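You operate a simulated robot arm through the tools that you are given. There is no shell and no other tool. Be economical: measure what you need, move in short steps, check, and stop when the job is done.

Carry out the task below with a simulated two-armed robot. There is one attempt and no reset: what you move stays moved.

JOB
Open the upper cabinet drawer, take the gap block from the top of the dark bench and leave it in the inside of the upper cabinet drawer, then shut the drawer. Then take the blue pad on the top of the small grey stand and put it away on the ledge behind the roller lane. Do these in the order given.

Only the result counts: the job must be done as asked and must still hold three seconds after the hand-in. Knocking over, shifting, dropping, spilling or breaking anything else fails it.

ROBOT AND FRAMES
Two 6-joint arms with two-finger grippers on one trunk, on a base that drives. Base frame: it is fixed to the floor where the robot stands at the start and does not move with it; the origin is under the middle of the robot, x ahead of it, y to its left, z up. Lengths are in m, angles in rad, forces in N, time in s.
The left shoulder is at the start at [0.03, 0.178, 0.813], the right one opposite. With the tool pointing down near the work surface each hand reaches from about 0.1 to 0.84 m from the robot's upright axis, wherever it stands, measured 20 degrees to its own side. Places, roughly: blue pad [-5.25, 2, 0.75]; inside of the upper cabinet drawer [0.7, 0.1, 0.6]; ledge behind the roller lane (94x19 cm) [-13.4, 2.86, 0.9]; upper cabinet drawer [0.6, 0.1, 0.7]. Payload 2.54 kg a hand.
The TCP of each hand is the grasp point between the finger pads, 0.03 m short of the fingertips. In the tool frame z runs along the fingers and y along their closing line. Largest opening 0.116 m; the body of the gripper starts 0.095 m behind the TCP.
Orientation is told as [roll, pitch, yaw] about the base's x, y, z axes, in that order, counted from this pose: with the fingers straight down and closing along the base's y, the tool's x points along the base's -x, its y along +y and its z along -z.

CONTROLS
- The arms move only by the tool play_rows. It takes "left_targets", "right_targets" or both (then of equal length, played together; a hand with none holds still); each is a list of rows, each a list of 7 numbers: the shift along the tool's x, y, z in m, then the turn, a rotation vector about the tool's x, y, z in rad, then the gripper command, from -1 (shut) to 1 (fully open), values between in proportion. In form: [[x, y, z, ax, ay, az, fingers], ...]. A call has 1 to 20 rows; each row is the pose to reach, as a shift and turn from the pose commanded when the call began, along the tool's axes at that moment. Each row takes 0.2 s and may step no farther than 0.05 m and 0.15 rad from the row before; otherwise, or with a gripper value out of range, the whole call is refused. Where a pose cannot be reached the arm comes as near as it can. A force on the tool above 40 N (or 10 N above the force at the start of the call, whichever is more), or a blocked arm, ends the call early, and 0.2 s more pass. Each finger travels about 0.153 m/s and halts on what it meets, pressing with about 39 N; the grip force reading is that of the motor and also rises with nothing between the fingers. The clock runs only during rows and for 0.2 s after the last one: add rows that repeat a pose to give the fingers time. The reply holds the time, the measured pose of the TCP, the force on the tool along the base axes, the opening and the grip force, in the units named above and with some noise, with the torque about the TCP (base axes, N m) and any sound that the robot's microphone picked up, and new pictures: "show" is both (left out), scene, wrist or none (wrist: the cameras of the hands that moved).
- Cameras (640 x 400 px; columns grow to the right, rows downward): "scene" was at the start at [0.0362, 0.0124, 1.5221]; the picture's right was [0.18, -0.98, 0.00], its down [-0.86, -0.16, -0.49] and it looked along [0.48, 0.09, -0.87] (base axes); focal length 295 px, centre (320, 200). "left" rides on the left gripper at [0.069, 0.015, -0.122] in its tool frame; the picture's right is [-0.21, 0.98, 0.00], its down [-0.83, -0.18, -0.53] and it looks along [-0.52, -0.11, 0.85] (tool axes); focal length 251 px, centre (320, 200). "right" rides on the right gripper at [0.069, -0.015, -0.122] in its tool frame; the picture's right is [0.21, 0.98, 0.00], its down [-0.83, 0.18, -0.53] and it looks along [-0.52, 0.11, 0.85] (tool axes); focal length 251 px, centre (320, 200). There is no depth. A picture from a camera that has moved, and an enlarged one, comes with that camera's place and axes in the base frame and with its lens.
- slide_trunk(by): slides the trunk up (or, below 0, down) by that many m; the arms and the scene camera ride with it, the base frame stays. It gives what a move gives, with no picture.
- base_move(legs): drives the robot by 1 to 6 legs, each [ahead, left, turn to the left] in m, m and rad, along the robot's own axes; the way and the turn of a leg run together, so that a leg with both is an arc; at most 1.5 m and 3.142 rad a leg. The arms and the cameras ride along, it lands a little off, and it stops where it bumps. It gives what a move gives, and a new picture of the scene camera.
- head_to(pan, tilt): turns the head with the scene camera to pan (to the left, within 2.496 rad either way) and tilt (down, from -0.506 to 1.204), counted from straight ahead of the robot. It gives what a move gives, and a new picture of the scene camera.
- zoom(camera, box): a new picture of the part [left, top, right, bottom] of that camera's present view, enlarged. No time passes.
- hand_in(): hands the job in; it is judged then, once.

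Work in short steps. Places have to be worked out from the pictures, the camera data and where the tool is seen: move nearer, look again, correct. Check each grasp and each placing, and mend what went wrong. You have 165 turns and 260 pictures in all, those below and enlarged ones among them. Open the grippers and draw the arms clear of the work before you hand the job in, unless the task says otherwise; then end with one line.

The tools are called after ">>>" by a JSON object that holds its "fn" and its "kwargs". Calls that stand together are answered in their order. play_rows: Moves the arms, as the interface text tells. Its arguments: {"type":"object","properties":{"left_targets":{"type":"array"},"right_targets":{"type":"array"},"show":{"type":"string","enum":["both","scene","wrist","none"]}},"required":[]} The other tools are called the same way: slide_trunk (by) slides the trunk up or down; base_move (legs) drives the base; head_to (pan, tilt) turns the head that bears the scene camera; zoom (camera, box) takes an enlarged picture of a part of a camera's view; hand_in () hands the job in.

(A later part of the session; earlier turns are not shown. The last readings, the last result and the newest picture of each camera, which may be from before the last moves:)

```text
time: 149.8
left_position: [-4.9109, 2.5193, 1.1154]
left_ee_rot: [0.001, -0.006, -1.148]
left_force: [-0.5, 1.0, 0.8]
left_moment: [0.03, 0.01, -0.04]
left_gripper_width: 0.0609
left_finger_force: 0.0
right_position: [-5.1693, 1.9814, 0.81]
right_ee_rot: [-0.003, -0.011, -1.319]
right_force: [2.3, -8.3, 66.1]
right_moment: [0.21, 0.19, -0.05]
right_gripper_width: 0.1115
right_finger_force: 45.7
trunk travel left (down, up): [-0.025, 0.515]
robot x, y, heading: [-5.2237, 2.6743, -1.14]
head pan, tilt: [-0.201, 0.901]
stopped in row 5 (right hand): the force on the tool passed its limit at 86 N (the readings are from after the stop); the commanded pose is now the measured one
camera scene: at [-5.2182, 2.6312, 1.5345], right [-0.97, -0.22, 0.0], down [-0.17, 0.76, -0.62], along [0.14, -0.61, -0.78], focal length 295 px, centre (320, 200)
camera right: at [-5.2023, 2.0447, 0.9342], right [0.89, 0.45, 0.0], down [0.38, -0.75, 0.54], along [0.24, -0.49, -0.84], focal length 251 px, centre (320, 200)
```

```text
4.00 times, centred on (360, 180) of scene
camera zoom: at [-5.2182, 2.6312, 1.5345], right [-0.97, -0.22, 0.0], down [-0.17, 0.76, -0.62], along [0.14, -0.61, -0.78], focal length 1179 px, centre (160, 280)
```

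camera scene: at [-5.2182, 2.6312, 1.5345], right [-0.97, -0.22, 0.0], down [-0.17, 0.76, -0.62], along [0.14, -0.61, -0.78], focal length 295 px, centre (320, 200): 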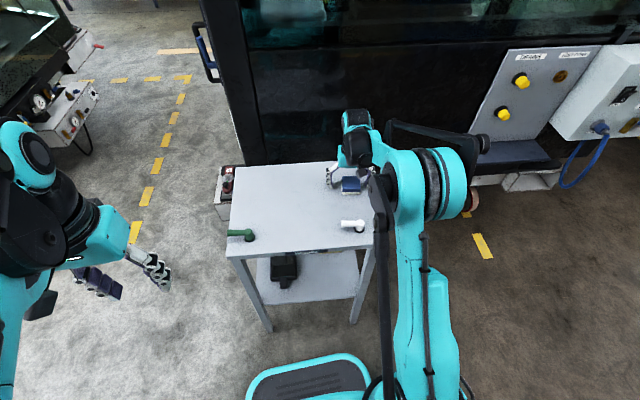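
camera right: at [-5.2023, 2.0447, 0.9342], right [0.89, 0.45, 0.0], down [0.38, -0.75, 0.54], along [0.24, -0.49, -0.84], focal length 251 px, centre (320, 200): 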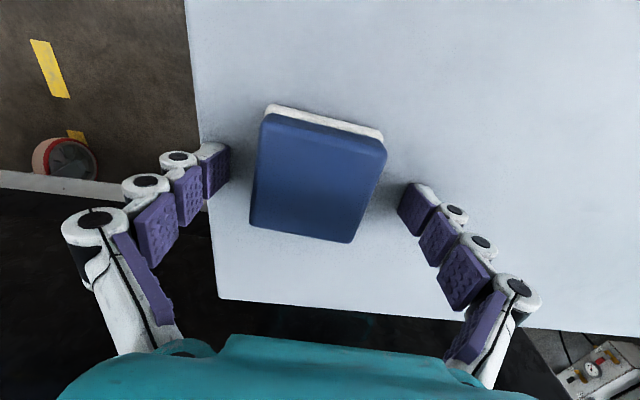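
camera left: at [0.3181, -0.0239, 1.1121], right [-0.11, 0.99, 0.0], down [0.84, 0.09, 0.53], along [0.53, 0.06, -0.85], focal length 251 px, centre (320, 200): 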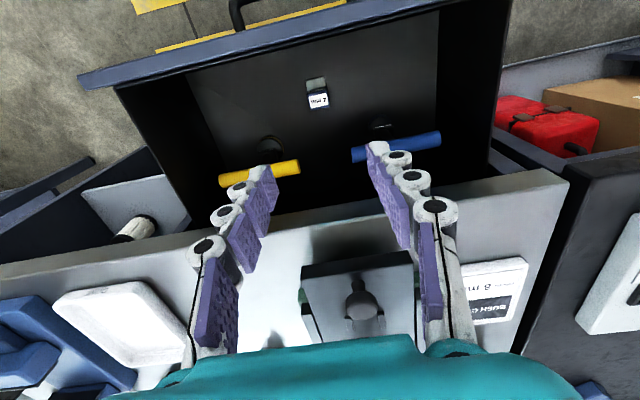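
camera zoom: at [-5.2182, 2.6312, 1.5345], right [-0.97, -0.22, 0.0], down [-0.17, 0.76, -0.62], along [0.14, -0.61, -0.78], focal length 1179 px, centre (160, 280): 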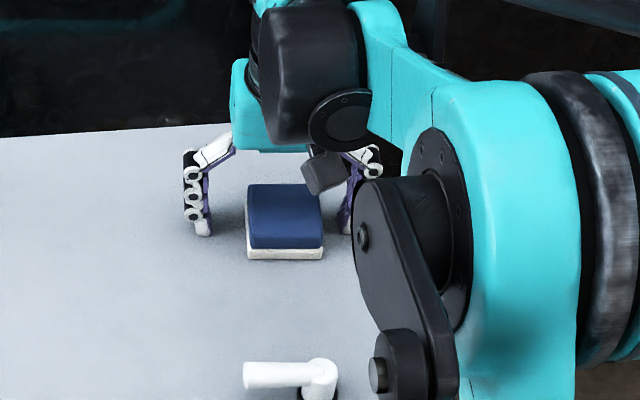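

The fingertips met the stand top, so it is at z≈0.78. I'll raise 9 mm right away and centre on the pad.

>>> {"fn": "play_rows", "kwargs": {"right_targets": [[0.0, 0.0, -0.005, 0, 0, 0, 0.8], [0.005, -0.002, -0.009, 0, 0, 0, 0.8], [0.009, -0.005, -0.009, 0, 0, 0, 0.8]], "show": "wrist"}}

```text
time: 150.6
left_position: [-4.9104, 2.5138, 1.1123]
left_ee_rot: [0.004, -0.001, -1.146]
left_force: [-0.8, -0.8, -0.1]
left_moment: [0.09, -0.02, 0.0]
left_gripper_width: 0.061
left_finger_force: 0.1
right_position: [-5.1773, 1.9888, 0.8139]
right_ee_rot: [0.001, -0.001, -1.319]
right_force: [3.0, 7.1, 15.5]
right_moment: [0.16, -0.38, 0.05]
right_gripper_width: 0.1095
right_finger_force: 12.8
trunk travel left (down, up): [-0.025, 0.515]
robot x, y, heading: [-5.2259, 2.6698, -1.149]
head pan, tilt: [-0.201, 0.901]
camera right: at [-5.2104, 2.0502, 0.9372], right [0.89, 0.45, 0.0], down [0.38, -0.75, 0.53], along [0.24, -0.48, -0.85], focal length 251 px, centre (320, 200)
```

right: 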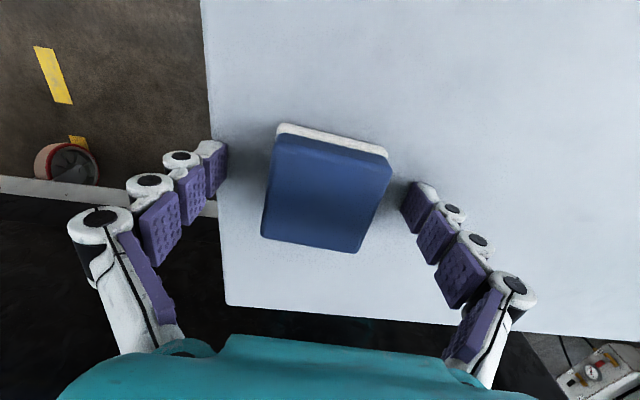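

Contact is still light. I'll raise 7 mm more, shift slightly, and close.

>>> {"fn": "play_rows", "kwargs": {"right_targets": [[0, 0.005, -0.007, 0, 0, 0, 0.8], [0, 0.005, -0.007, 0, 0, 0, 0.3], [0, 0.005, -0.007, 0, 0, 0, -0.2], [0, 0.005, -0.007, 0, 0, 0, -0.2], [0, 0.005, -0.007, 0, 0, 0, -0.2]], "show": "wrist"}}

```text
time: 151.2
left_position: [-4.9119, 2.5167, 1.1129]
left_ee_rot: [0.0, -0.004, -1.145]
left_force: [0.4, -0.3, 0.1]
left_moment: [0.01, 0.0, 0.04]
left_gripper_width: 0.0608
left_finger_force: 0.0
right_position: [-5.1697, 1.9895, 0.8292]
right_ee_rot: [-0.001, -0.011, -1.317]
right_force: [2.6, -2.1, 60.7]
right_moment: [0.47, 0.12, 0.05]
right_gripper_width: 0.059
right_finger_force: 45.0
trunk travel left (down, up): [-0.025, 0.515]
robot x, y, heading: [-5.2259, 2.6716, -1.14]
head pan, tilt: [-0.201, 0.901]
stopped in row 3 (right hand): the force on the tool passed its limit at 48 N (the readings are from after the stop); the commanded pose is now the measured one
camera right: at [-5.2037, 2.0531, 0.951], right [0.89, 0.45, 0.0], down [0.38, -0.75, 0.54], along [0.24, -0.49, -0.84], focal length 251 px, centre (320, 200)
```

right: 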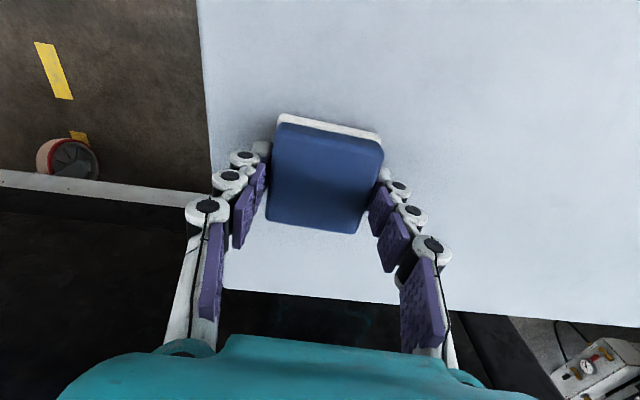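

It's gripped at 59 mm, but the tips press on the stand. I'll lift gently now.

>>> {"fn": "play_rows", "kwargs": {"right_targets": [[0, 0, -0.006, 0, 0, 0, -0.3], [0, 0, -0.012, 0, 0, 0, -0.4], [0, 0, -0.03, 0, 0, 0, -0.4], [0, 0, -0.06, 0, 0, 0, -0.4], [0, 0, -0.1, 0, 0, 0, -0.4], [0, 0, -0.14, 0, 0, 0, -0.4], [0, 0, -0.18, 0, 0, 0, -0.4]]}}

```text
time: 152.8
left_position: [-4.9112, 2.513, 1.1127]
left_ee_rot: [0.002, -0.002, -1.146]
left_force: [0.2, -0.4, 0.4]
left_moment: [-0.03, 0.03, -0.03]
left_gripper_width: 0.061
left_finger_force: 0.1
right_position: [-5.1717, 1.9889, 1.0019]
right_ee_rot: [0.0, -0.007, -1.318]
right_force: [0.3, 0.0, -0.4]
right_moment: [-0.02, -0.01, 0.0]
right_gripper_width: 0.0589
right_finger_force: 38.6
trunk travel left (down, up): [-0.025, 0.515]
robot x, y, heading: [-5.222, 2.6713, -1.152]
head pan, tilt: [-0.201, 0.901]
camera scene: at [-5.218, 2.6246, 1.5334], right [-0.97, -0.22, 0.0], down [-0.17, 0.76, -0.62], along [0.14, -0.61, -0.78], focal length 295 px, centre (320, 200)
camera right: at [-5.2048, 2.0527, 1.1261], right [0.89, 0.45, 0.0], down [0.38, -0.75, 0.54], along [0.24, -0.48, -0.84], focal length 251 px, centre (320, 200)
```

scene: 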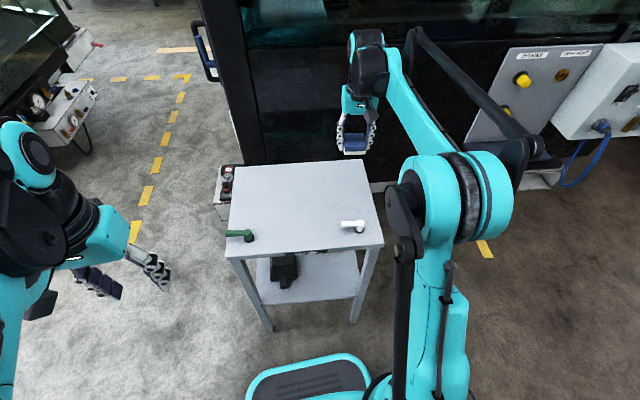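
right: 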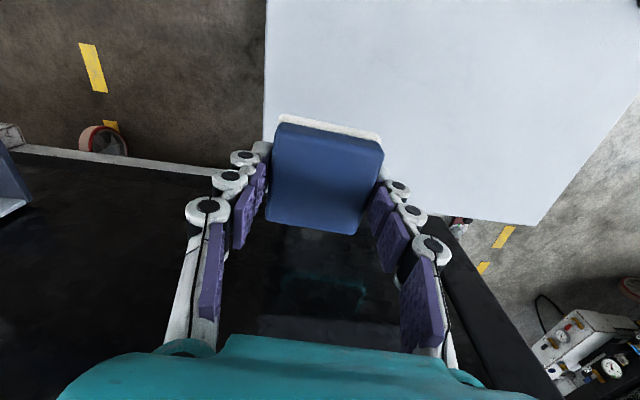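

The pad is held and the stand is undisturbed. I'll retract the arm toward the body, back away from the stand, and look toward −u for the route to the ledge.

>>> {"fn": "play_rows", "kwargs": {"right_targets": [[0.04, 0, -0.02, 0, 0, 0, -0.4], [0.08, 0, -0.04, 0, 0, 0, -0.4], [0.12, 0, -0.06, 0, 0, 0, -0.4], [0.16, 0, -0.08, 0, 0, 0, -0.4], [0.2, 0, -0.1, 0, 0, 0, -0.4], [0.24, 0, -0.12, 0, 0, 0, -0.4], [0.28, 0, -0.13, 0, 0, 0, -0.4], [0.32, 0, -0.13, 0, 0, 0, -0.4]], "show": "none"}}

>>> {"fn": "base_move", "kwargs": {"legs": [[-0.35, 0, 0], [0, 0, -1.6]]}}

>>> {"fn": "head_to", "kwargs": {"pan": 0, "tilt": 0.25}}

```text
time: 154.6
left_position: [-4.9123, 2.5144, 1.1128]
left_ee_rot: [0.001, -0.003, -1.146]
left_force: [-0.6, 0.8, 0.0]
left_moment: [-0.01, -0.01, -0.03]
left_gripper_width: 0.0608
left_finger_force: 0.2
right_position: [-5.253, 2.2991, 1.1312]
right_ee_rot: [0.002, -0.007, -1.319]
right_force: [-0.2, 0.2, -0.7]
right_moment: [-0.01, -0.01, -0.02]
right_gripper_width: 0.0586
right_finger_force: 39.1
trunk travel left (down, up): [-0.025, 0.515]
robot x, y, heading: [-5.2225, 2.6725, -1.141]
head pan, tilt: [-0.201, 0.901]
```

```text
time: 160.8
left_position: [-5.5307, 2.6823, 1.1123]
left_ee_rot: [0.006, -0.002, -2.737]
left_force: [-0.4, 0.3, 0.6]
left_moment: [0.02, 0.01, -0.03]
left_gripper_width: 0.0607
left_finger_force: 0.1
right_position: [-5.7399, 3.0256, 1.1321]
right_ee_rot: [-0.001, -0.006, -2.91]
right_force: [0.6, -0.6, -0.9]
right_moment: [0.0, -0.01, 0.0]
right_gripper_width: 0.0587
right_finger_force: 38.9
trunk travel left (down, up): [-0.025, 0.515]
robot x, y, heading: [-5.3662, 2.9906, -2.74]
head pan, tilt: [-0.201, 0.901]
camera scene: at [-5.4126, 2.9883, 1.5333], right [-0.2, 0.98, 0.0], down [0.77, 0.16, -0.62], along [-0.61, -0.13, -0.78], focal length 295 px, centre (320, 200)
```

scene: 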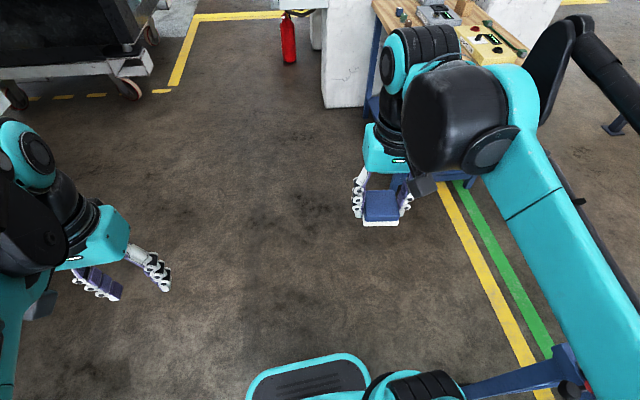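

```text
time: 161.8
left_position: [-5.5316, 2.6821, 1.1124]
left_ee_rot: [0.002, -0.002, -2.738]
left_force: [0.3, -0.4, -0.6]
left_moment: [-0.02, -0.01, 0.0]
left_gripper_width: 0.0609
left_finger_force: 0.1
right_position: [-5.7394, 3.027, 1.1322]
right_ee_rot: [0.0, -0.006, -2.908]
right_force: [0.4, -0.1, -0.9]
right_moment: [-0.02, 0.0, 0.02]
right_gripper_width: 0.0589
right_finger_force: 39.3
trunk travel left (down, up): [-0.025, 0.515]
robot x, y, heading: [-5.37, 2.9945, -2.736]
head pan, tilt: [0.0, 0.25]
camera scene: at [-5.4245, 2.9668, 1.5903], right [-0.39, 0.92, 0.0], down [0.23, 0.1, -0.97], along [-0.89, -0.38, -0.25], focal length 295 px, centre (320, 200)
```

scene: 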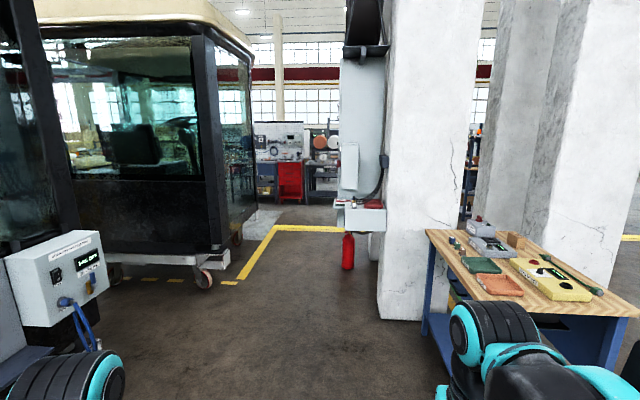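

The corridor ahead runs between the third cab (v≲3.3) and the column and extinguisher (v≳4.65). I'll align with −u and drive through its middle at v≈3.95.

>>> {"fn": "base_move", "kwargs": {"legs": [[0, 0, -0.075], [0.9, 0.1, 0], [1.2, 0.5, 0]]}}

```text
time: 173.1
left_position: [-7.3544, 1.4831, 1.1133]
left_ee_rot: [0.002, -0.003, -2.831]
left_force: [0.7, 0.1, 1.1]
left_moment: [0.0, 0.0, -0.05]
left_gripper_width: 0.0607
left_finger_force: 0.1
right_position: [-7.5312, 1.8471, 1.1318]
right_ee_rot: [-0.001, -0.005, -3.003]
right_force: [-0.7, 0.0, -0.8]
right_moment: [0.02, -0.02, -0.02]
right_gripper_width: 0.0589
right_finger_force: 39.4
trunk travel left (down, up): [-0.025, 0.515]
robot x, y, heading: [-7.1614, 1.7787, -2.832]
head pan, tilt: [0.0, 0.25]
camera scene: at [-7.2225, 1.7571, 1.5903], right [-0.31, 0.95, 0.0], down [0.24, 0.08, -0.97], along [-0.92, -0.3, -0.25], focal length 295 px, centre (320, 200)
```

scene: 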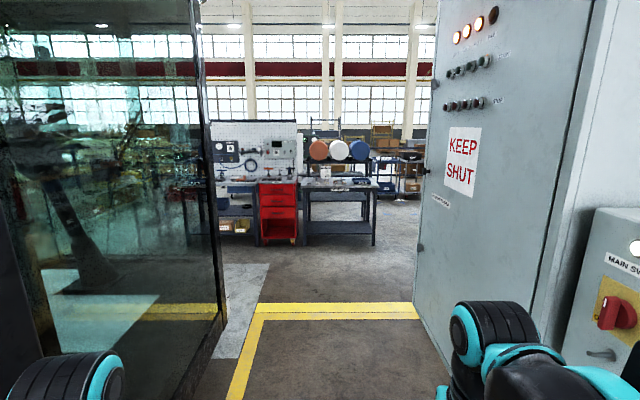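

The way ahead is clear in the middle. I'll drive 1.5 m straight.

>>> {"fn": "base_move", "kwargs": {"legs": [[1.5, 0.0, 0.02]]}}

>>> {"fn": "head_to", "kwargs": {"pan": -0.8, "tilt": 0.25}}

```text
time: 180.5
left_position: [-8.782, 1.0114, 1.1126]
left_ee_rot: [0.004, -0.002, -2.82]
left_force: [0.5, -0.2, 0.1]
left_moment: [0.0, 0.01, -0.01]
left_gripper_width: 0.0612
left_finger_force: 0.0
right_position: [-8.9616, 1.3735, 1.1317]
right_ee_rot: [0.001, -0.009, -2.994]
right_force: [-0.4, -0.4, -1.6]
right_moment: [0.0, -0.03, -0.05]
right_gripper_width: 0.0588
right_finger_force: 39.1
trunk travel left (down, up): [-0.025, 0.515]
robot x, y, heading: [-8.5963, 1.3092, -2.821]
head pan, tilt: [0.0, 0.25]
camera scene: at [-8.6534, 1.2877, 1.5903], right [-0.32, 0.95, 0.0], down [0.23, 0.08, -0.97], along [-0.92, -0.31, -0.25], focal length 295 px, centre (320, 200)
```

scene: 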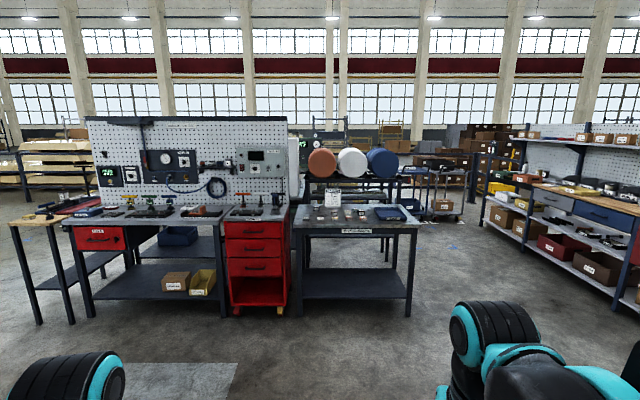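

```text
time: 181.6
left_position: [-8.7827, 1.0125, 1.1133]
left_ee_rot: [0.003, -0.002, -2.821]
left_force: [0.0, 0.2, 0.1]
left_moment: [-0.01, 0.01, -0.01]
left_gripper_width: 0.0608
left_finger_force: 0.0
right_position: [-8.9607, 1.3732, 1.1313]
right_ee_rot: [0.001, -0.008, -2.991]
right_force: [-0.8, -0.3, -1.4]
right_moment: [-0.04, 0.01, 0.0]
right_gripper_width: 0.0588
right_finger_force: 38.6
trunk travel left (down, up): [-0.025, 0.515]
robot x, y, heading: [-8.5983, 1.31, -2.824]
head pan, tilt: [-0.799, 0.25]
camera scene: at [-8.6475, 1.3602, 1.5903], right [0.46, 0.89, 0.0], down [0.22, -0.11, -0.97], along [-0.86, 0.44, -0.25], focal length 295 px, centre (320, 200)
```

scene: 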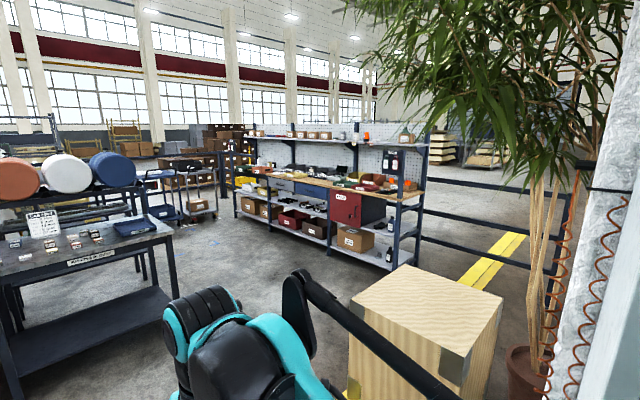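

The ledge should appear near pixel (267, 168), by the shelving bench. I'll enlarge that area.

>>> {"fn": "zoom", "kwargs": {"camera": "scene", "box": [140, 110, 440, 290]}}

>>> {"fn": "zoom", "kwargs": {"camera": "scene", "box": [220, 115, 340, 200]}}

```text
2.13 times, centred on (290, 200) of scene
camera zoom: at [-8.6475, 1.3602, 1.5903], right [0.46, 0.89, 0.0], down [0.22, -0.11, -0.97], along [-0.86, 0.44, -0.25], focal length 629 px, centre (384, 200)
```

zoom: 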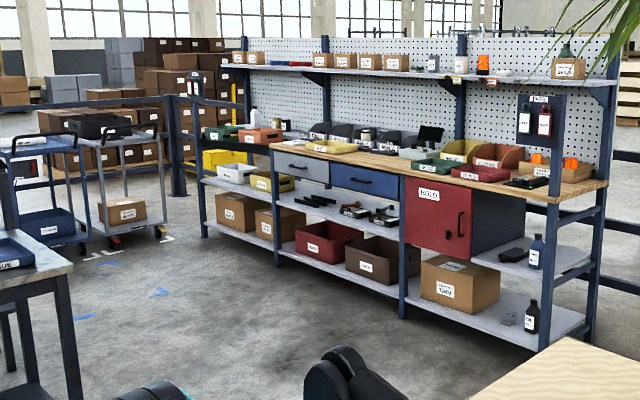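

```text
4.71 times, centred on (280, 158) of scene
camera zoom: at [-8.6475, 1.3602, 1.5903], right [0.46, 0.89, 0.0], down [0.22, -0.11, -0.97], along [-0.86, 0.44, -0.25], focal length 1388 px, centre (508, 400)
```

zoom: 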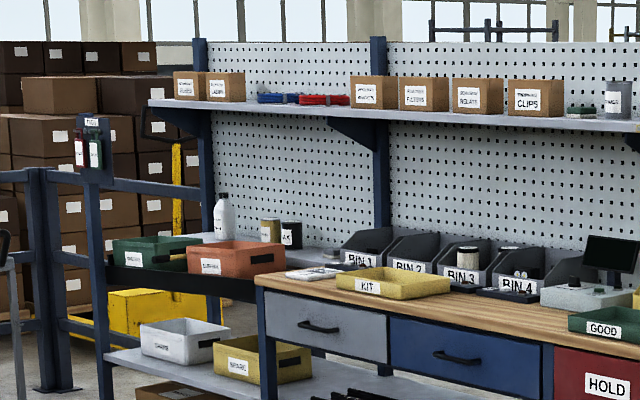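

The ledge is the grey strip with the bottle and cans behind the green and orange bins on the lane, at the far-left end of the shelving bench. That puts it at u≈−11.75, v≈7.05, with the bench front at v≈6.7. I'll drive 1.45 m further along −u, then look again before heading toward it.

>>> {"fn": "base_move", "kwargs": {"legs": [[1.45, 0.0, 0.014]]}}

>>> {"fn": "head_to", "kwargs": {"pan": -0.9, "tilt": 0.35}}

```text
time: 188.9
left_position: [-10.1398, 0.5126, 1.1125]
left_ee_rot: [0.003, -0.003, -2.775]
left_force: [0.0, 0.1, 0.6]
left_moment: [0.01, 0.0, -0.03]
left_gripper_width: 0.0609
left_finger_force: 0.0
right_position: [-10.3358, 0.8644, 1.1321]
right_ee_rot: [0.0, -0.007, -2.947]
right_force: [0.0, 0.1, -1.9]
right_moment: [0.01, -0.03, 0.03]
right_gripper_width: 0.0585
right_finger_force: 39.8
trunk travel left (down, up): [-0.025, 0.515]
robot x, y, heading: [-9.9682, 0.8096, -2.775]
head pan, tilt: [-0.799, 0.25]
camera scene: at [-10.0213, 0.8652, 1.5903], right [0.42, 0.91, 0.0], down [0.22, -0.1, -0.97], along [-0.88, 0.41, -0.25], focal length 295 px, centre (320, 200)
```

scene: 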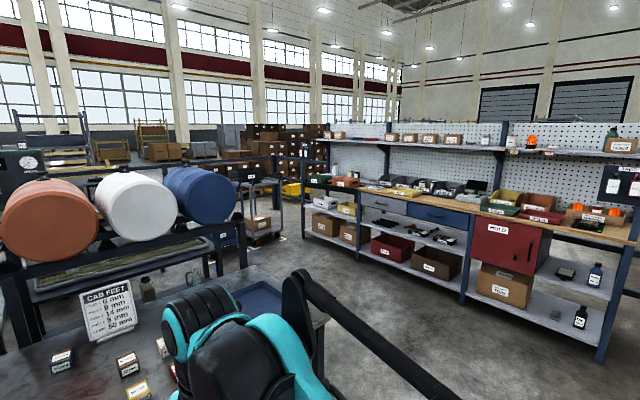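

```text
time: 189.6
left_position: [-10.1406, 0.5122, 1.1126]
left_ee_rot: [0.003, -0.001, -2.774]
left_force: [0.2, 0.1, 0.2]
left_moment: [0.0, 0.01, 0.02]
left_gripper_width: 0.0609
left_finger_force: 0.1
right_position: [-10.3349, 0.8656, 1.1325]
right_ee_rot: [0.001, -0.007, -2.947]
right_force: [-0.8, -0.1, -0.6]
right_moment: [-0.02, 0.02, -0.03]
right_gripper_width: 0.0588
right_finger_force: 39.0
trunk travel left (down, up): [-0.025, 0.515]
robot x, y, heading: [-9.9653, 0.8143, -2.772]
head pan, tilt: [-0.901, 0.351]
camera scene: at [-10.0164, 0.8735, 1.5809], right [0.51, 0.86, 0.0], down [0.3, -0.17, -0.94], along [-0.81, 0.48, -0.34], focal length 295 px, centre (320, 200)
```

scene: 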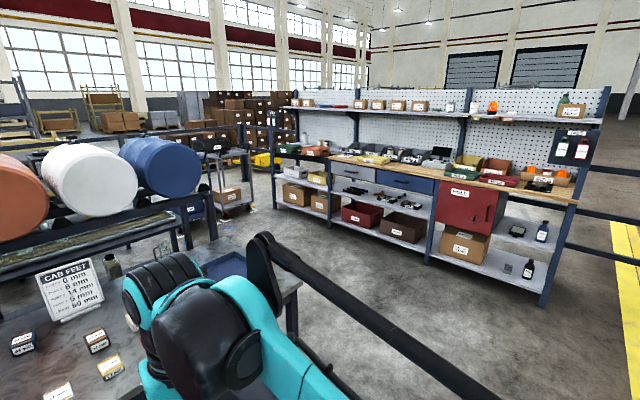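

I'm close to the table ahead. I'll back up slightly, turn right to face +v, then drive to v≈5.6.

>>> {"fn": "base_move", "kwargs": {"legs": [[-0.15, 0, 0], [0, 0, -1.6], [1.4, 0, 0]]}}

>>> {"fn": "head_to", "kwargs": {"pan": 0.7, "tilt": 0.4}}

```text
time: 201.4
left_position: [-10.6099, 2.3862, 1.1126]
left_ee_rot: [0.004, -0.003, 1.912]
left_force: [0.4, -0.6, 0.4]
left_moment: [0.0, 0.0, -0.01]
left_gripper_width: 0.0609
left_finger_force: 0.1
right_position: [-10.2525, 2.5731, 1.1315]
right_ee_rot: [0.0, -0.006, 1.741]
right_force: [0.1, -1.7, -0.5]
right_moment: [0.02, -0.05, -0.01]
right_gripper_width: 0.0586
right_finger_force: 39.3
trunk travel left (down, up): [-0.025, 0.515]
robot x, y, heading: [-10.3115, 2.2054, 1.913]
head pan, tilt: [-0.901, 0.351]
camera scene: at [-10.2506, 2.2562, 1.5809], right [0.85, -0.53, 0.0], down [-0.18, -0.29, -0.94], along [0.5, 0.8, -0.34], focal length 295 px, centre (320, 200)
```

scene: 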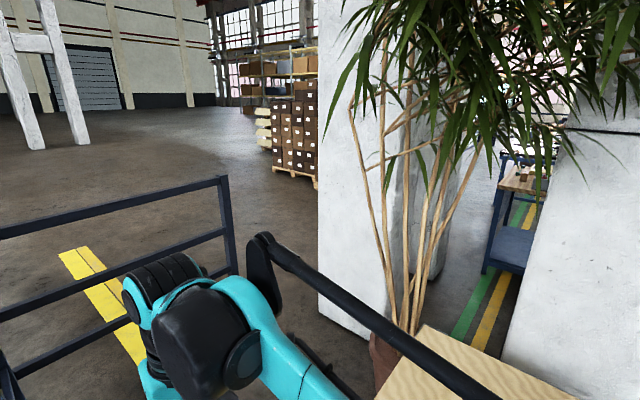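

```text
time: 203.1
left_position: [-10.609, 2.3873, 1.1136]
left_ee_rot: [0.004, -0.002, 1.911]
left_force: [-0.6, -1.1, -0.2]
left_moment: [0.01, -0.02, 0.0]
left_gripper_width: 0.061
left_finger_force: 0.0
right_position: [-10.2531, 2.5735, 1.132]
right_ee_rot: [0.002, -0.007, 1.74]
right_force: [0.4, 0.9, -0.6]
right_moment: [-0.02, 0.01, 0.03]
right_gripper_width: 0.0588
right_finger_force: 39.1
trunk travel left (down, up): [-0.025, 0.515]
robot x, y, heading: [-10.3112, 2.2055, 1.915]
head pan, tilt: [0.7, 0.4]
camera scene: at [-10.3797, 2.2236, 1.5764], right [0.5, 0.86, 0.0], down [0.34, -0.2, -0.92], along [-0.8, 0.46, -0.39], focal length 295 px, centre (320, 200)
```

scene: 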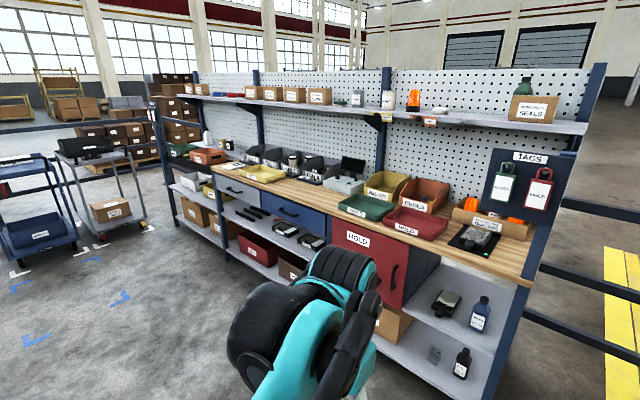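

The left side is clear, with the carts at u≲−12.45. I'll move sideways left 1.3 m twice, checking in between.

>>> {"fn": "base_move", "kwargs": {"legs": [[0, 1.3, 0], [0, 1.2, 0]]}}

>>> {"fn": "head_to", "kwargs": {"pan": 0.0, "tilt": 0.55}}

```text
time: 215.3
left_position: [-12.9549, 1.5716, 1.1129]
left_ee_rot: [0.002, -0.002, 1.892]
left_force: [-0.7, -0.2, -0.7]
left_moment: [0.01, -0.01, 0.04]
left_gripper_width: 0.0609
left_finger_force: 0.1
right_position: [-12.5944, 1.7494, 1.132]
right_ee_rot: [0.0, -0.008, 1.719]
right_force: [0.6, 0.4, -0.8]
right_moment: [0.0, 0.0, 0.0]
right_gripper_width: 0.0588
right_finger_force: 39.1
trunk travel left (down, up): [-0.025, 0.515]
robot x, y, heading: [-12.6606, 1.3837, 1.888]
head pan, tilt: [0.7, 0.4]
camera scene: at [-12.7288, 1.403, 1.5763], right [0.52, 0.85, 0.0], down [0.33, -0.2, -0.92], along [-0.79, 0.48, -0.39], focal length 295 px, centre (320, 200)
```

scene: 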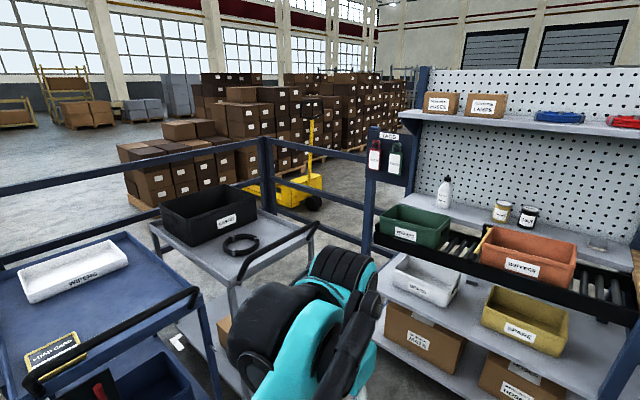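

```text
time: 216.3
left_position: [-12.9539, 1.5714, 1.1127]
left_ee_rot: [0.003, -0.002, 1.89]
left_force: [-0.5, -0.8, -0.4]
left_moment: [0.0, -0.01, 0.0]
left_gripper_width: 0.0607
left_finger_force: 0.1
right_position: [-12.594, 1.7499, 1.1319]
right_ee_rot: [0.001, -0.007, 1.72]
right_force: [0.1, 0.8, -1.2]
right_moment: [0.01, -0.04, 0.01]
right_gripper_width: 0.0588
right_finger_force: 38.9
trunk travel left (down, up): [-0.025, 0.515]
robot x, y, heading: [-12.6576, 1.3826, 1.891]
head pan, tilt: [0.0, 0.55]
camera scene: at [-12.6778, 1.4399, 1.5627], right [0.95, 0.32, 0.0], down [0.17, -0.5, -0.85], along [-0.27, 0.81, -0.52], focal length 295 px, centre (320, 200)
```

scene: 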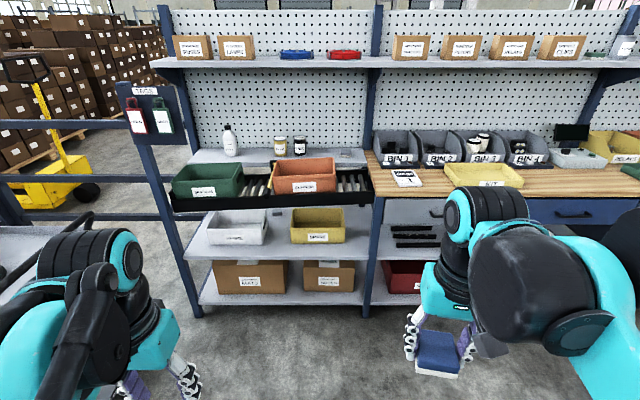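

The roller lane with two bins is directly ahead and the ledge is behind it. I'll enlarge the ledge to choose a free spot.

>>> {"fn": "zoom", "kwargs": {"camera": "scene", "box": [160, 110, 400, 220]}}

```text
2.67 times, centred on (280, 165) of scene
camera zoom: at [-12.6778, 1.4399, 1.5627], right [0.95, 0.32, 0.0], down [0.17, -0.5, -0.85], along [-0.27, 0.81, -0.52], focal length 786 px, centre (427, 293)
```

zoom: 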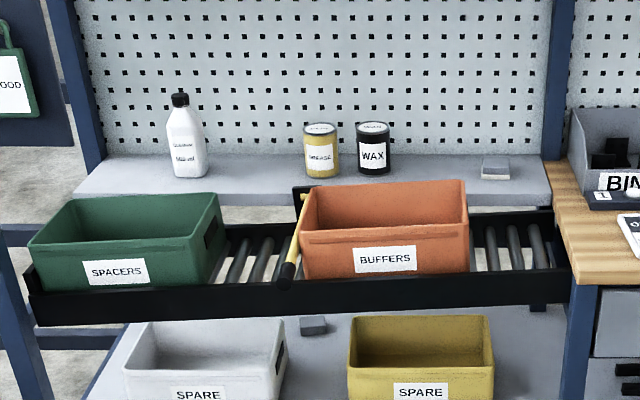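

There is a free spot between the bottle and the yellow can, at about (−13.53, 2.816, 0.9), with a gap of about 19 cm. I'll shift left 0.37 m, drive ahead 0.75 m, then check the distance.

>>> {"fn": "base_move", "kwargs": {"legs": [[0, 0.37, 0.01], [0.6, 0, 0]]}}

>>> {"fn": "head_to", "kwargs": {"pan": 0.0, "tilt": 0.8}}

```text
time: 221.8
left_position: [-13.5093, 2.0215, 1.1124]
left_ee_rot: [0.003, -0.001, 1.898]
left_force: [-0.5, 0.1, -0.7]
left_moment: [-0.04, -0.01, -0.01]
left_gripper_width: 0.0607
left_finger_force: 0.0
right_position: [-13.1482, 2.2023, 1.1322]
right_ee_rot: [0.0, -0.006, 1.724]
right_force: [0.1, 0.1, -1.3]
right_moment: [0.02, -0.01, -0.01]
right_gripper_width: 0.0588
right_finger_force: 38.8
trunk travel left (down, up): [-0.025, 0.515]
robot x, y, heading: [-13.2125, 1.8319, 1.899]
head pan, tilt: [0.0, 0.55]
camera scene: at [-13.2319, 1.8921, 1.5626], right [0.95, 0.32, 0.0], down [0.17, -0.5, -0.85], along [-0.27, 0.81, -0.52], focal length 295 px, centre (320, 200)
```

scene: 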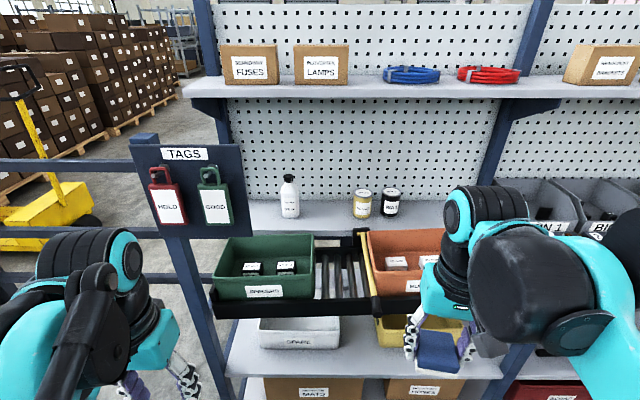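

```text
time: 222.5
left_position: [-13.5111, 2.022, 1.1132]
left_ee_rot: [0.003, -0.003, 1.896]
left_force: [0.7, 0.4, 0.1]
left_moment: [-0.02, 0.03, 0.0]
left_gripper_width: 0.0611
left_finger_force: 0.1
right_position: [-13.1487, 2.2026, 1.1323]
right_ee_rot: [-0.001, -0.006, 1.725]
right_force: [0.0, 0.4, -0.4]
right_moment: [0.02, 0.01, 0.0]
right_gripper_width: 0.0586
right_finger_force: 38.7
trunk travel left (down, up): [-0.025, 0.515]
robot x, y, heading: [-13.2185, 1.8337, 1.901]
head pan, tilt: [0.0, 0.799]
camera scene: at [-13.2287, 1.8828, 1.5413], right [0.95, 0.32, 0.0], down [0.23, -0.68, -0.7], along [-0.22, 0.66, -0.72], focal length 295 px, centre (320, 200)
```

scene: 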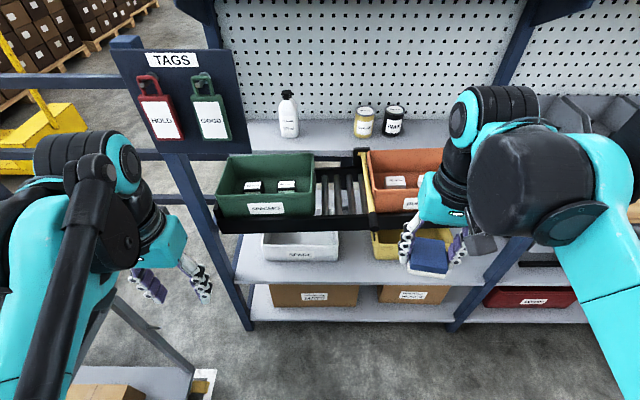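

The target spot refines to (−13.513, 2.823), between the bottle and the can. The tags board on the left post is near the left hand, so I'll draw the left hand back and inward before driving closer.

>>> {"fn": "play_rows", "kwargs": {"left_targets": [[0.04, -0.02, 0, 0, 0, 0, -0.5], [0.08, -0.04, 0, 0, 0, 0, -1], [0.1, -0.07, 0, 0, 0, 0, -1], [0.1, -0.1, 0, 0, 0, 0, -1]], "show": "none"}}

>>> {"fn": "slide_trunk", "kwargs": {"by": 0.15}}

>>> {"fn": "base_move", "kwargs": {"legs": [[0.2, 0, 0]]}}

```text
time: 223.5
left_position: [-13.3813, 1.9582, 1.1125]
left_ee_rot: [0.003, 0.0, 1.899]
left_force: [0.3, 0.5, 0.4]
left_moment: [-0.05, -0.01, -0.03]
left_gripper_width: 0.0
left_finger_force: 28.6
right_position: [-13.1495, 2.2027, 1.1327]
right_ee_rot: [-0.002, -0.009, 1.725]
right_force: [-0.1, 0.0, -1.2]
right_moment: [-0.01, 0.01, -0.01]
right_gripper_width: 0.059
right_finger_force: 39.0
trunk travel left (down, up): [-0.025, 0.515]
robot x, y, heading: [-13.2144, 1.834, 1.897]
head pan, tilt: [0.0, 0.799]
```

```text
time: 225.3
left_position: [-13.3809, 1.9574, 1.2611]
left_ee_rot: [0.003, -0.001, 1.897]
left_force: [0.1, 0.6, -0.4]
left_moment: [-0.02, 0.02, -0.02]
left_gripper_width: 0.0
left_finger_force: 29.1
right_position: [-13.1497, 2.202, 1.2816]
right_ee_rot: [-0.001, -0.006, 1.725]
right_force: [-0.1, -0.3, -0.1]
right_moment: [0.0, 0.01, 0.0]
right_gripper_width: 0.0585
right_finger_force: 38.6
trunk travel left (down, up): [-0.175, 0.365]
robot x, y, heading: [-13.2116, 1.8329, 1.899]
head pan, tilt: [0.0, 0.799]
```

```text
time: 226.9
left_position: [-13.4482, 2.1536, 1.2607]
left_ee_rot: [0.002, 0.0, 1.897]
left_force: [-1.2, 0.7, 0.2]
left_moment: [-0.05, -0.02, -0.01]
left_gripper_width: 0.0
left_finger_force: 29.1
right_position: [-13.2161, 2.3964, 1.2818]
right_ee_rot: [0.0, -0.006, 1.725]
right_force: [0.6, 0.4, -1.4]
right_moment: [-0.02, -0.01, 0.01]
right_gripper_width: 0.0586
right_finger_force: 38.7
trunk travel left (down, up): [-0.175, 0.365]
robot x, y, heading: [-13.28, 2.0278, 1.898]
head pan, tilt: [0.0, 0.799]
camera scene: at [-13.2951, 2.0781, 1.6912], right [0.95, 0.32, 0.0], down [0.23, -0.68, -0.7], along [-0.22, 0.66, -0.72], focal length 295 px, centre (320, 200)
```

scene: 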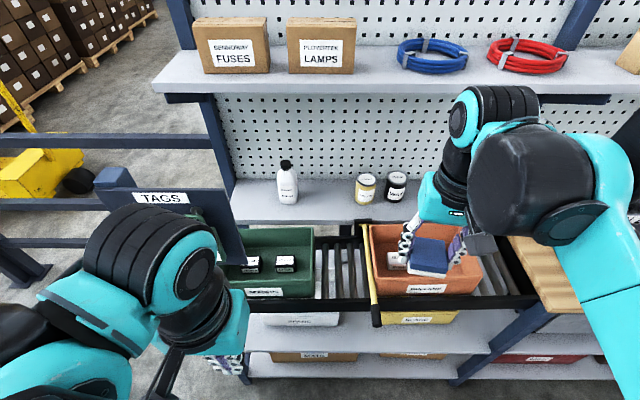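

The base is well placed. The shelf overhead (front edge v≈6.87, underside z≈1.36) means I must approach tilted and low. First I'll move the left hand slightly left, and move the right hand laterally to the gap between the bins while aligning its yaw.

>>> {"fn": "play_rows", "kwargs": {"left_targets": [[0, 0.03, 0, 0, 0, 0, -1], [0, 0.06, 0, 0, 0, 0, -1], [0, 0.06, 0, 0, 0, 0, -1], [0, 0.06, 0, 0, 0, 0, -1], [0, 0.06, 0, 0, 0, 0, -1], [0, 0.06, 0, 0, 0, 0, -1]], "right_targets": [[-0.008, 0.037, 0.015, 0, 0, -0.03, -0.4], [-0.017, 0.074, 0.03, 0, 0, -0.06, -0.4], [-0.025, 0.111, 0.045, 0, 0, -0.09, -0.4], [-0.033, 0.148, 0.06, 0, 0, -0.12, -0.4], [-0.042, 0.185, 0.075, 0, 0, -0.15, -0.4], [-0.05, 0.222, 0.09, 0, 0, -0.175, -0.4]]}}

```text
time: 228.3
left_position: [-13.5058, 2.1314, 1.2618]
left_ee_rot: [0.003, -0.003, 1.896]
left_force: [-0.3, 0.3, -0.2]
left_moment: [-0.01, -0.02, -0.02]
left_gripper_width: 0.0
left_finger_force: 28.7
right_position: [-13.4464, 2.4116, 1.1915]
right_ee_rot: [-0.002, -0.005, 1.901]
right_force: [0.1, 0.6, -1.1]
right_moment: [-0.02, -0.03, -0.02]
right_gripper_width: 0.0589
right_finger_force: 39.1
trunk travel left (down, up): [-0.175, 0.365]
robot x, y, heading: [-13.2791, 2.0269, 1.895]
head pan, tilt: [0.0, 0.799]
camera scene: at [-13.2964, 2.0774, 1.6912], right [0.95, 0.32, 0.0], down [0.23, -0.68, -0.7], along [-0.22, 0.66, -0.72], focal length 295 px, centre (320, 200)
camera right: at [-13.4103, 2.3488, 1.3141], right [-0.86, -0.52, 0.0], down [-0.44, 0.72, 0.54], along [-0.28, 0.46, -0.84], focal length 251 px, centre (320, 200)
camera left: at [-13.498, 2.0626, 1.3848], right [-0.99, -0.11, 0.0], down [-0.09, 0.84, 0.53], along [-0.06, 0.53, -0.85], focal length 251 px, centre (320, 200)
```

scene: 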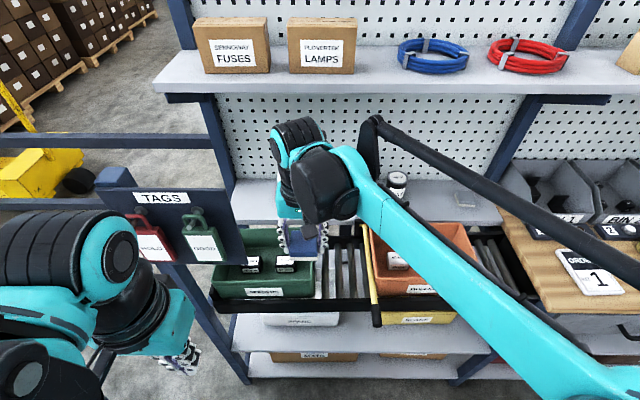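
right: 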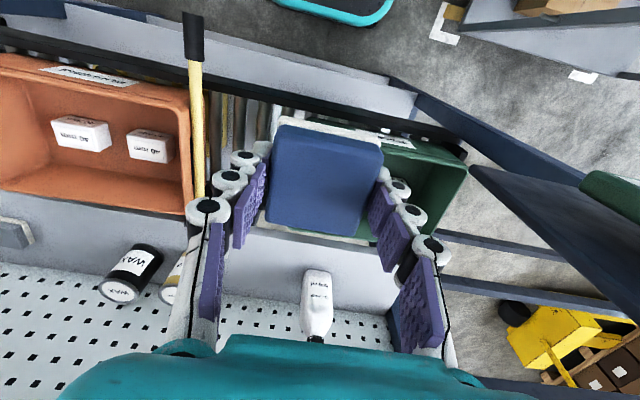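
left: 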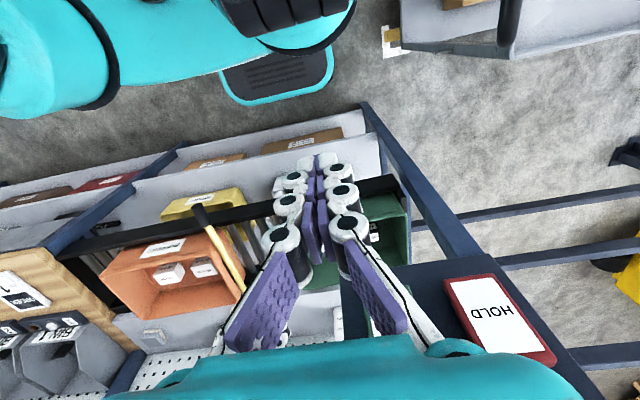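

The bottle is straight ahead of the hand, so I need to move 7 cm to the right (+u). I'll do that while tilting the tool forward 0.6 rad and moving slightly ahead.

>>> {"fn": "play_rows", "kwargs": {"right_targets": [[-0.01, -0.014, 0.01, 0, -0.1, 0, -0.4], [-0.02, -0.028, 0.02, 0, -0.2, 0, -0.4], [-0.035, -0.042, 0.035, 0, -0.3, 0, -0.4], [-0.05, -0.056, 0.05, 0, -0.4, 0, -0.4], [-0.065, -0.069, 0.07, 0, -0.5, 0, -0.4], [-0.08, -0.069, 0.09, 0, -0.6, 0, -0.4]]}}

```text
time: 229.7
left_position: [-13.5051, 2.1322, 1.2628]
left_ee_rot: [0.001, -0.003, 1.897]
left_force: [0.2, -0.1, -0.2]
left_moment: [-0.04, 0.0, -0.01]
left_gripper_width: 0.0
left_finger_force: 28.6
right_position: [-13.4031, 2.5104, 1.1027]
right_ee_rot: [0.0, -0.608, 1.899]
right_force: [0.1, -0.5, -1.3]
right_moment: [-0.03, -0.01, 0.0]
right_gripper_width: 0.0588
right_finger_force: 39.7
trunk travel left (down, up): [-0.175, 0.365]
robot x, y, heading: [-13.2807, 2.0289, 1.901]
head pan, tilt: [0.0, 0.799]
camera scene: at [-13.2953, 2.0772, 1.6912], right [0.95, 0.32, 0.0], down [0.23, -0.68, -0.7], along [-0.22, 0.66, -0.72], focal length 295 px, centre (320, 200)
camera right: at [-13.3491, 2.3941, 1.1646], right [-0.87, -0.48, -0.12], down [-0.29, 0.29, 0.91], along [-0.4, 0.83, -0.4], focal length 251 px, centre (320, 200)
```

scene: 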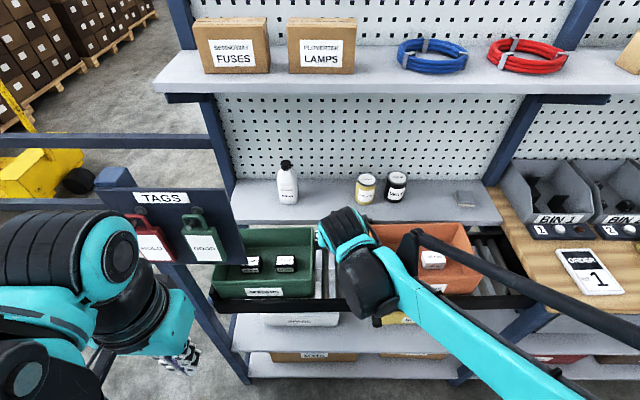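
right: 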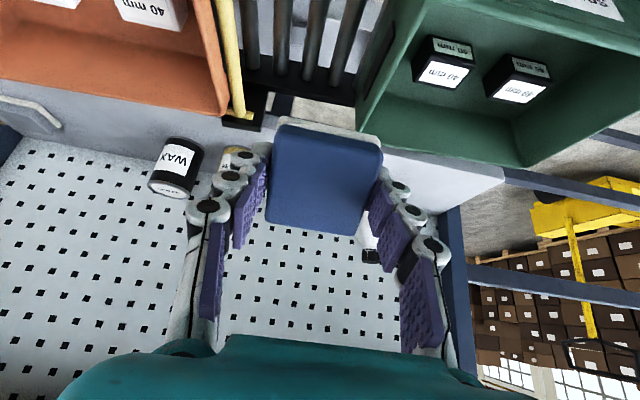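

The hand is at u≈−11.866, v≈6.717, well centred. I'll advance 0.28 m over the lane between the bins, descending slightly, still tilted.

>>> {"fn": "play_rows", "kwargs": {"right_targets": [[-0.029, 0, 0.029, 0, 0, 0, -0.4], [-0.058, 0, 0.058, 0, 0, 0, -0.4], [-0.086, 0, 0.086, 0, 0, 0, -0.4], [-0.115, 0, 0.115, 0, 0, 0, -0.4], [-0.144, 0, 0.144, 0, 0, 0, -0.4], [-0.172, 0, 0.172, 0, 0, 0, -0.4], [-0.201, 0, 0.201, 0, 0, 0, -0.4], [-0.201, 0, 0.201, 0, 0, 0, -0.4]]}}

>>> {"fn": "zoom", "kwargs": {"camera": "scene", "box": [220, 120, 460, 270]}}

```text
time: 231.5
left_position: [-13.5036, 2.13, 1.2626]
left_ee_rot: [0.003, -0.002, 1.897]
left_force: [0.2, -0.3, 0.6]
left_moment: [0.03, 0.02, 0.01]
left_gripper_width: 0.0
left_finger_force: 28.7
right_position: [-13.4929, 2.7732, 1.0522]
right_ee_rot: [-0.003, -0.607, 1.9]
right_force: [0.1, -0.8, -0.3]
right_moment: [0.01, -0.01, -0.01]
right_gripper_width: 0.0585
right_finger_force: 39.2
trunk travel left (down, up): [-0.175, 0.365]
robot x, y, heading: [-13.2793, 2.0233, 1.896]
head pan, tilt: [0.0, 0.799]
camera scene: at [-13.2941, 2.0754, 1.6913], right [0.95, 0.32, 0.0], down [0.23, -0.68, -0.7], along [-0.22, 0.66, -0.72], focal length 295 px, centre (320, 200)
camera right: at [-13.4384, 2.6578, 1.1144], right [-0.87, -0.48, -0.12], down [-0.29, 0.29, 0.91], along [-0.4, 0.83, -0.4], focal length 251 px, centre (320, 200)
```

scene: 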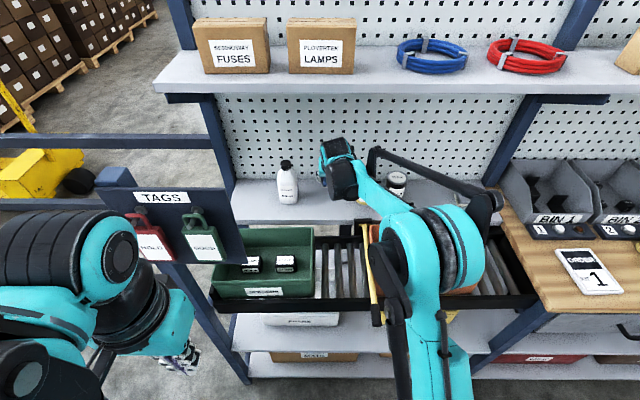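
right: 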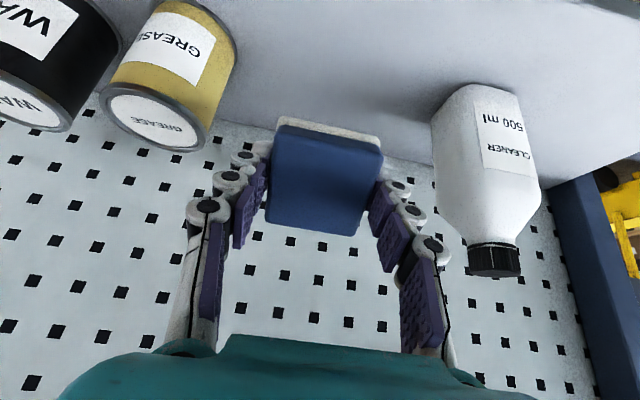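

```text
2.67 times, centred on (340, 195) of scene
camera zoom: at [-13.2941, 2.0754, 1.6913], right [0.95, 0.32, 0.0], down [0.23, -0.68, -0.7], along [-0.22, 0.66, -0.72], focal length 786 px, centre (267, 213)
```

zoom: 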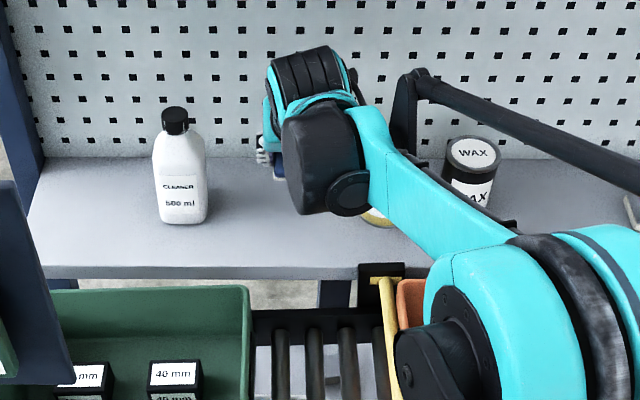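

The pad is centred between the can and the bottle (u≈−11.866, v≈6.995). I'll descend 7 cm, then untilt most of the way to lay the pad nearly flat.

>>> {"fn": "play_rows", "kwargs": {"right_targets": [[0.01, 0, 0.014, 0, 0, 0, -0.4], [0.02, 0, 0.029, 0, 0, 0, -0.4], [0.03, 0, 0.043, 0, 0, 0, -0.4], [0.037, 0, 0.053, 0, 0.08, 0, -0.4], [0.037, 0, 0.053, 0, 0.18, 0, -0.4], [0.037, 0, 0.053, 0, 0.28, 0, -0.4], [0.037, 0, 0.053, 0, 0.38, 0, -0.4], [0.037, 0, 0.053, 0, 0.45, 0, -0.4], [0.037, 0, 0.053, 0, 0.45, 0, -0.4]]}}

>>> {"fn": "zoom", "kwargs": {"camera": "scene", "box": [220, 120, 460, 270]}}

```text
time: 233.5
left_position: [-13.5056, 2.1325, 1.2638]
left_ee_rot: [0.005, -0.002, 1.896]
left_force: [-1.5, -0.4, 0.5]
left_moment: [-0.01, 0.0, -0.01]
left_gripper_width: 0.0002
left_finger_force: 28.7
right_position: [-13.4936, 2.7756, 0.9886]
right_ee_rot: [0.001, -0.156, 1.897]
right_force: [-0.7, 0.2, 0.2]
right_moment: [-0.01, 0.02, 0.0]
right_gripper_width: 0.0588
right_finger_force: 38.8
trunk travel left (down, up): [-0.175, 0.365]
robot x, y, heading: [-13.2766, 2.0263, 1.897]
head pan, tilt: [0.0, 0.799]
camera scene: at [-13.2945, 2.0764, 1.6913], right [0.95, 0.32, 0.0], down [0.23, -0.68, -0.7], along [-0.22, 0.66, -0.72], focal length 295 px, centre (320, 200)
camera right: at [-13.4517, 2.6963, 1.0992], right [-0.86, -0.52, -0.03], down [-0.41, 0.64, 0.66], along [-0.32, 0.57, -0.75], focal length 251 px, centre (320, 200)
```

scene: 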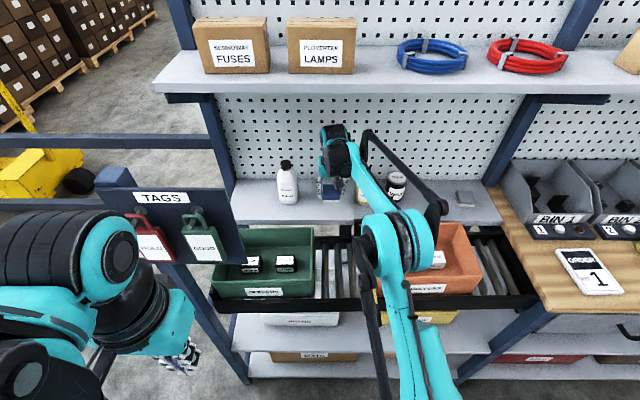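
right: 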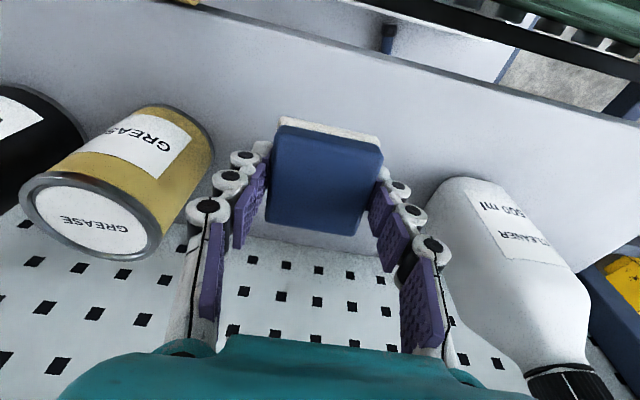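

```text
2.67 times, centred on (340, 195) of scene
camera zoom: at [-13.2945, 2.0764, 1.6913], right [0.95, 0.32, 0.0], down [0.23, -0.68, -0.7], along [-0.22, 0.66, -0.72], focal length 786 px, centre (267, 213)
```

zoom: 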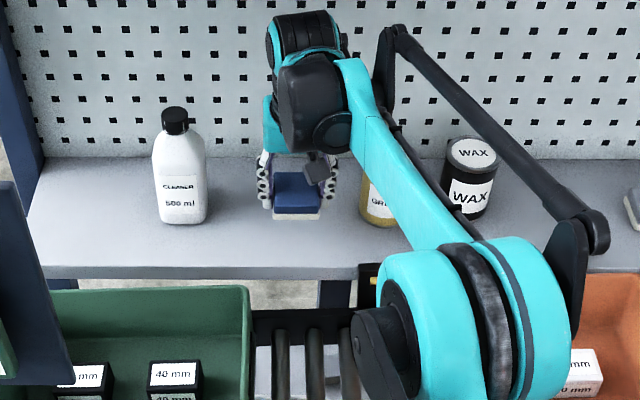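

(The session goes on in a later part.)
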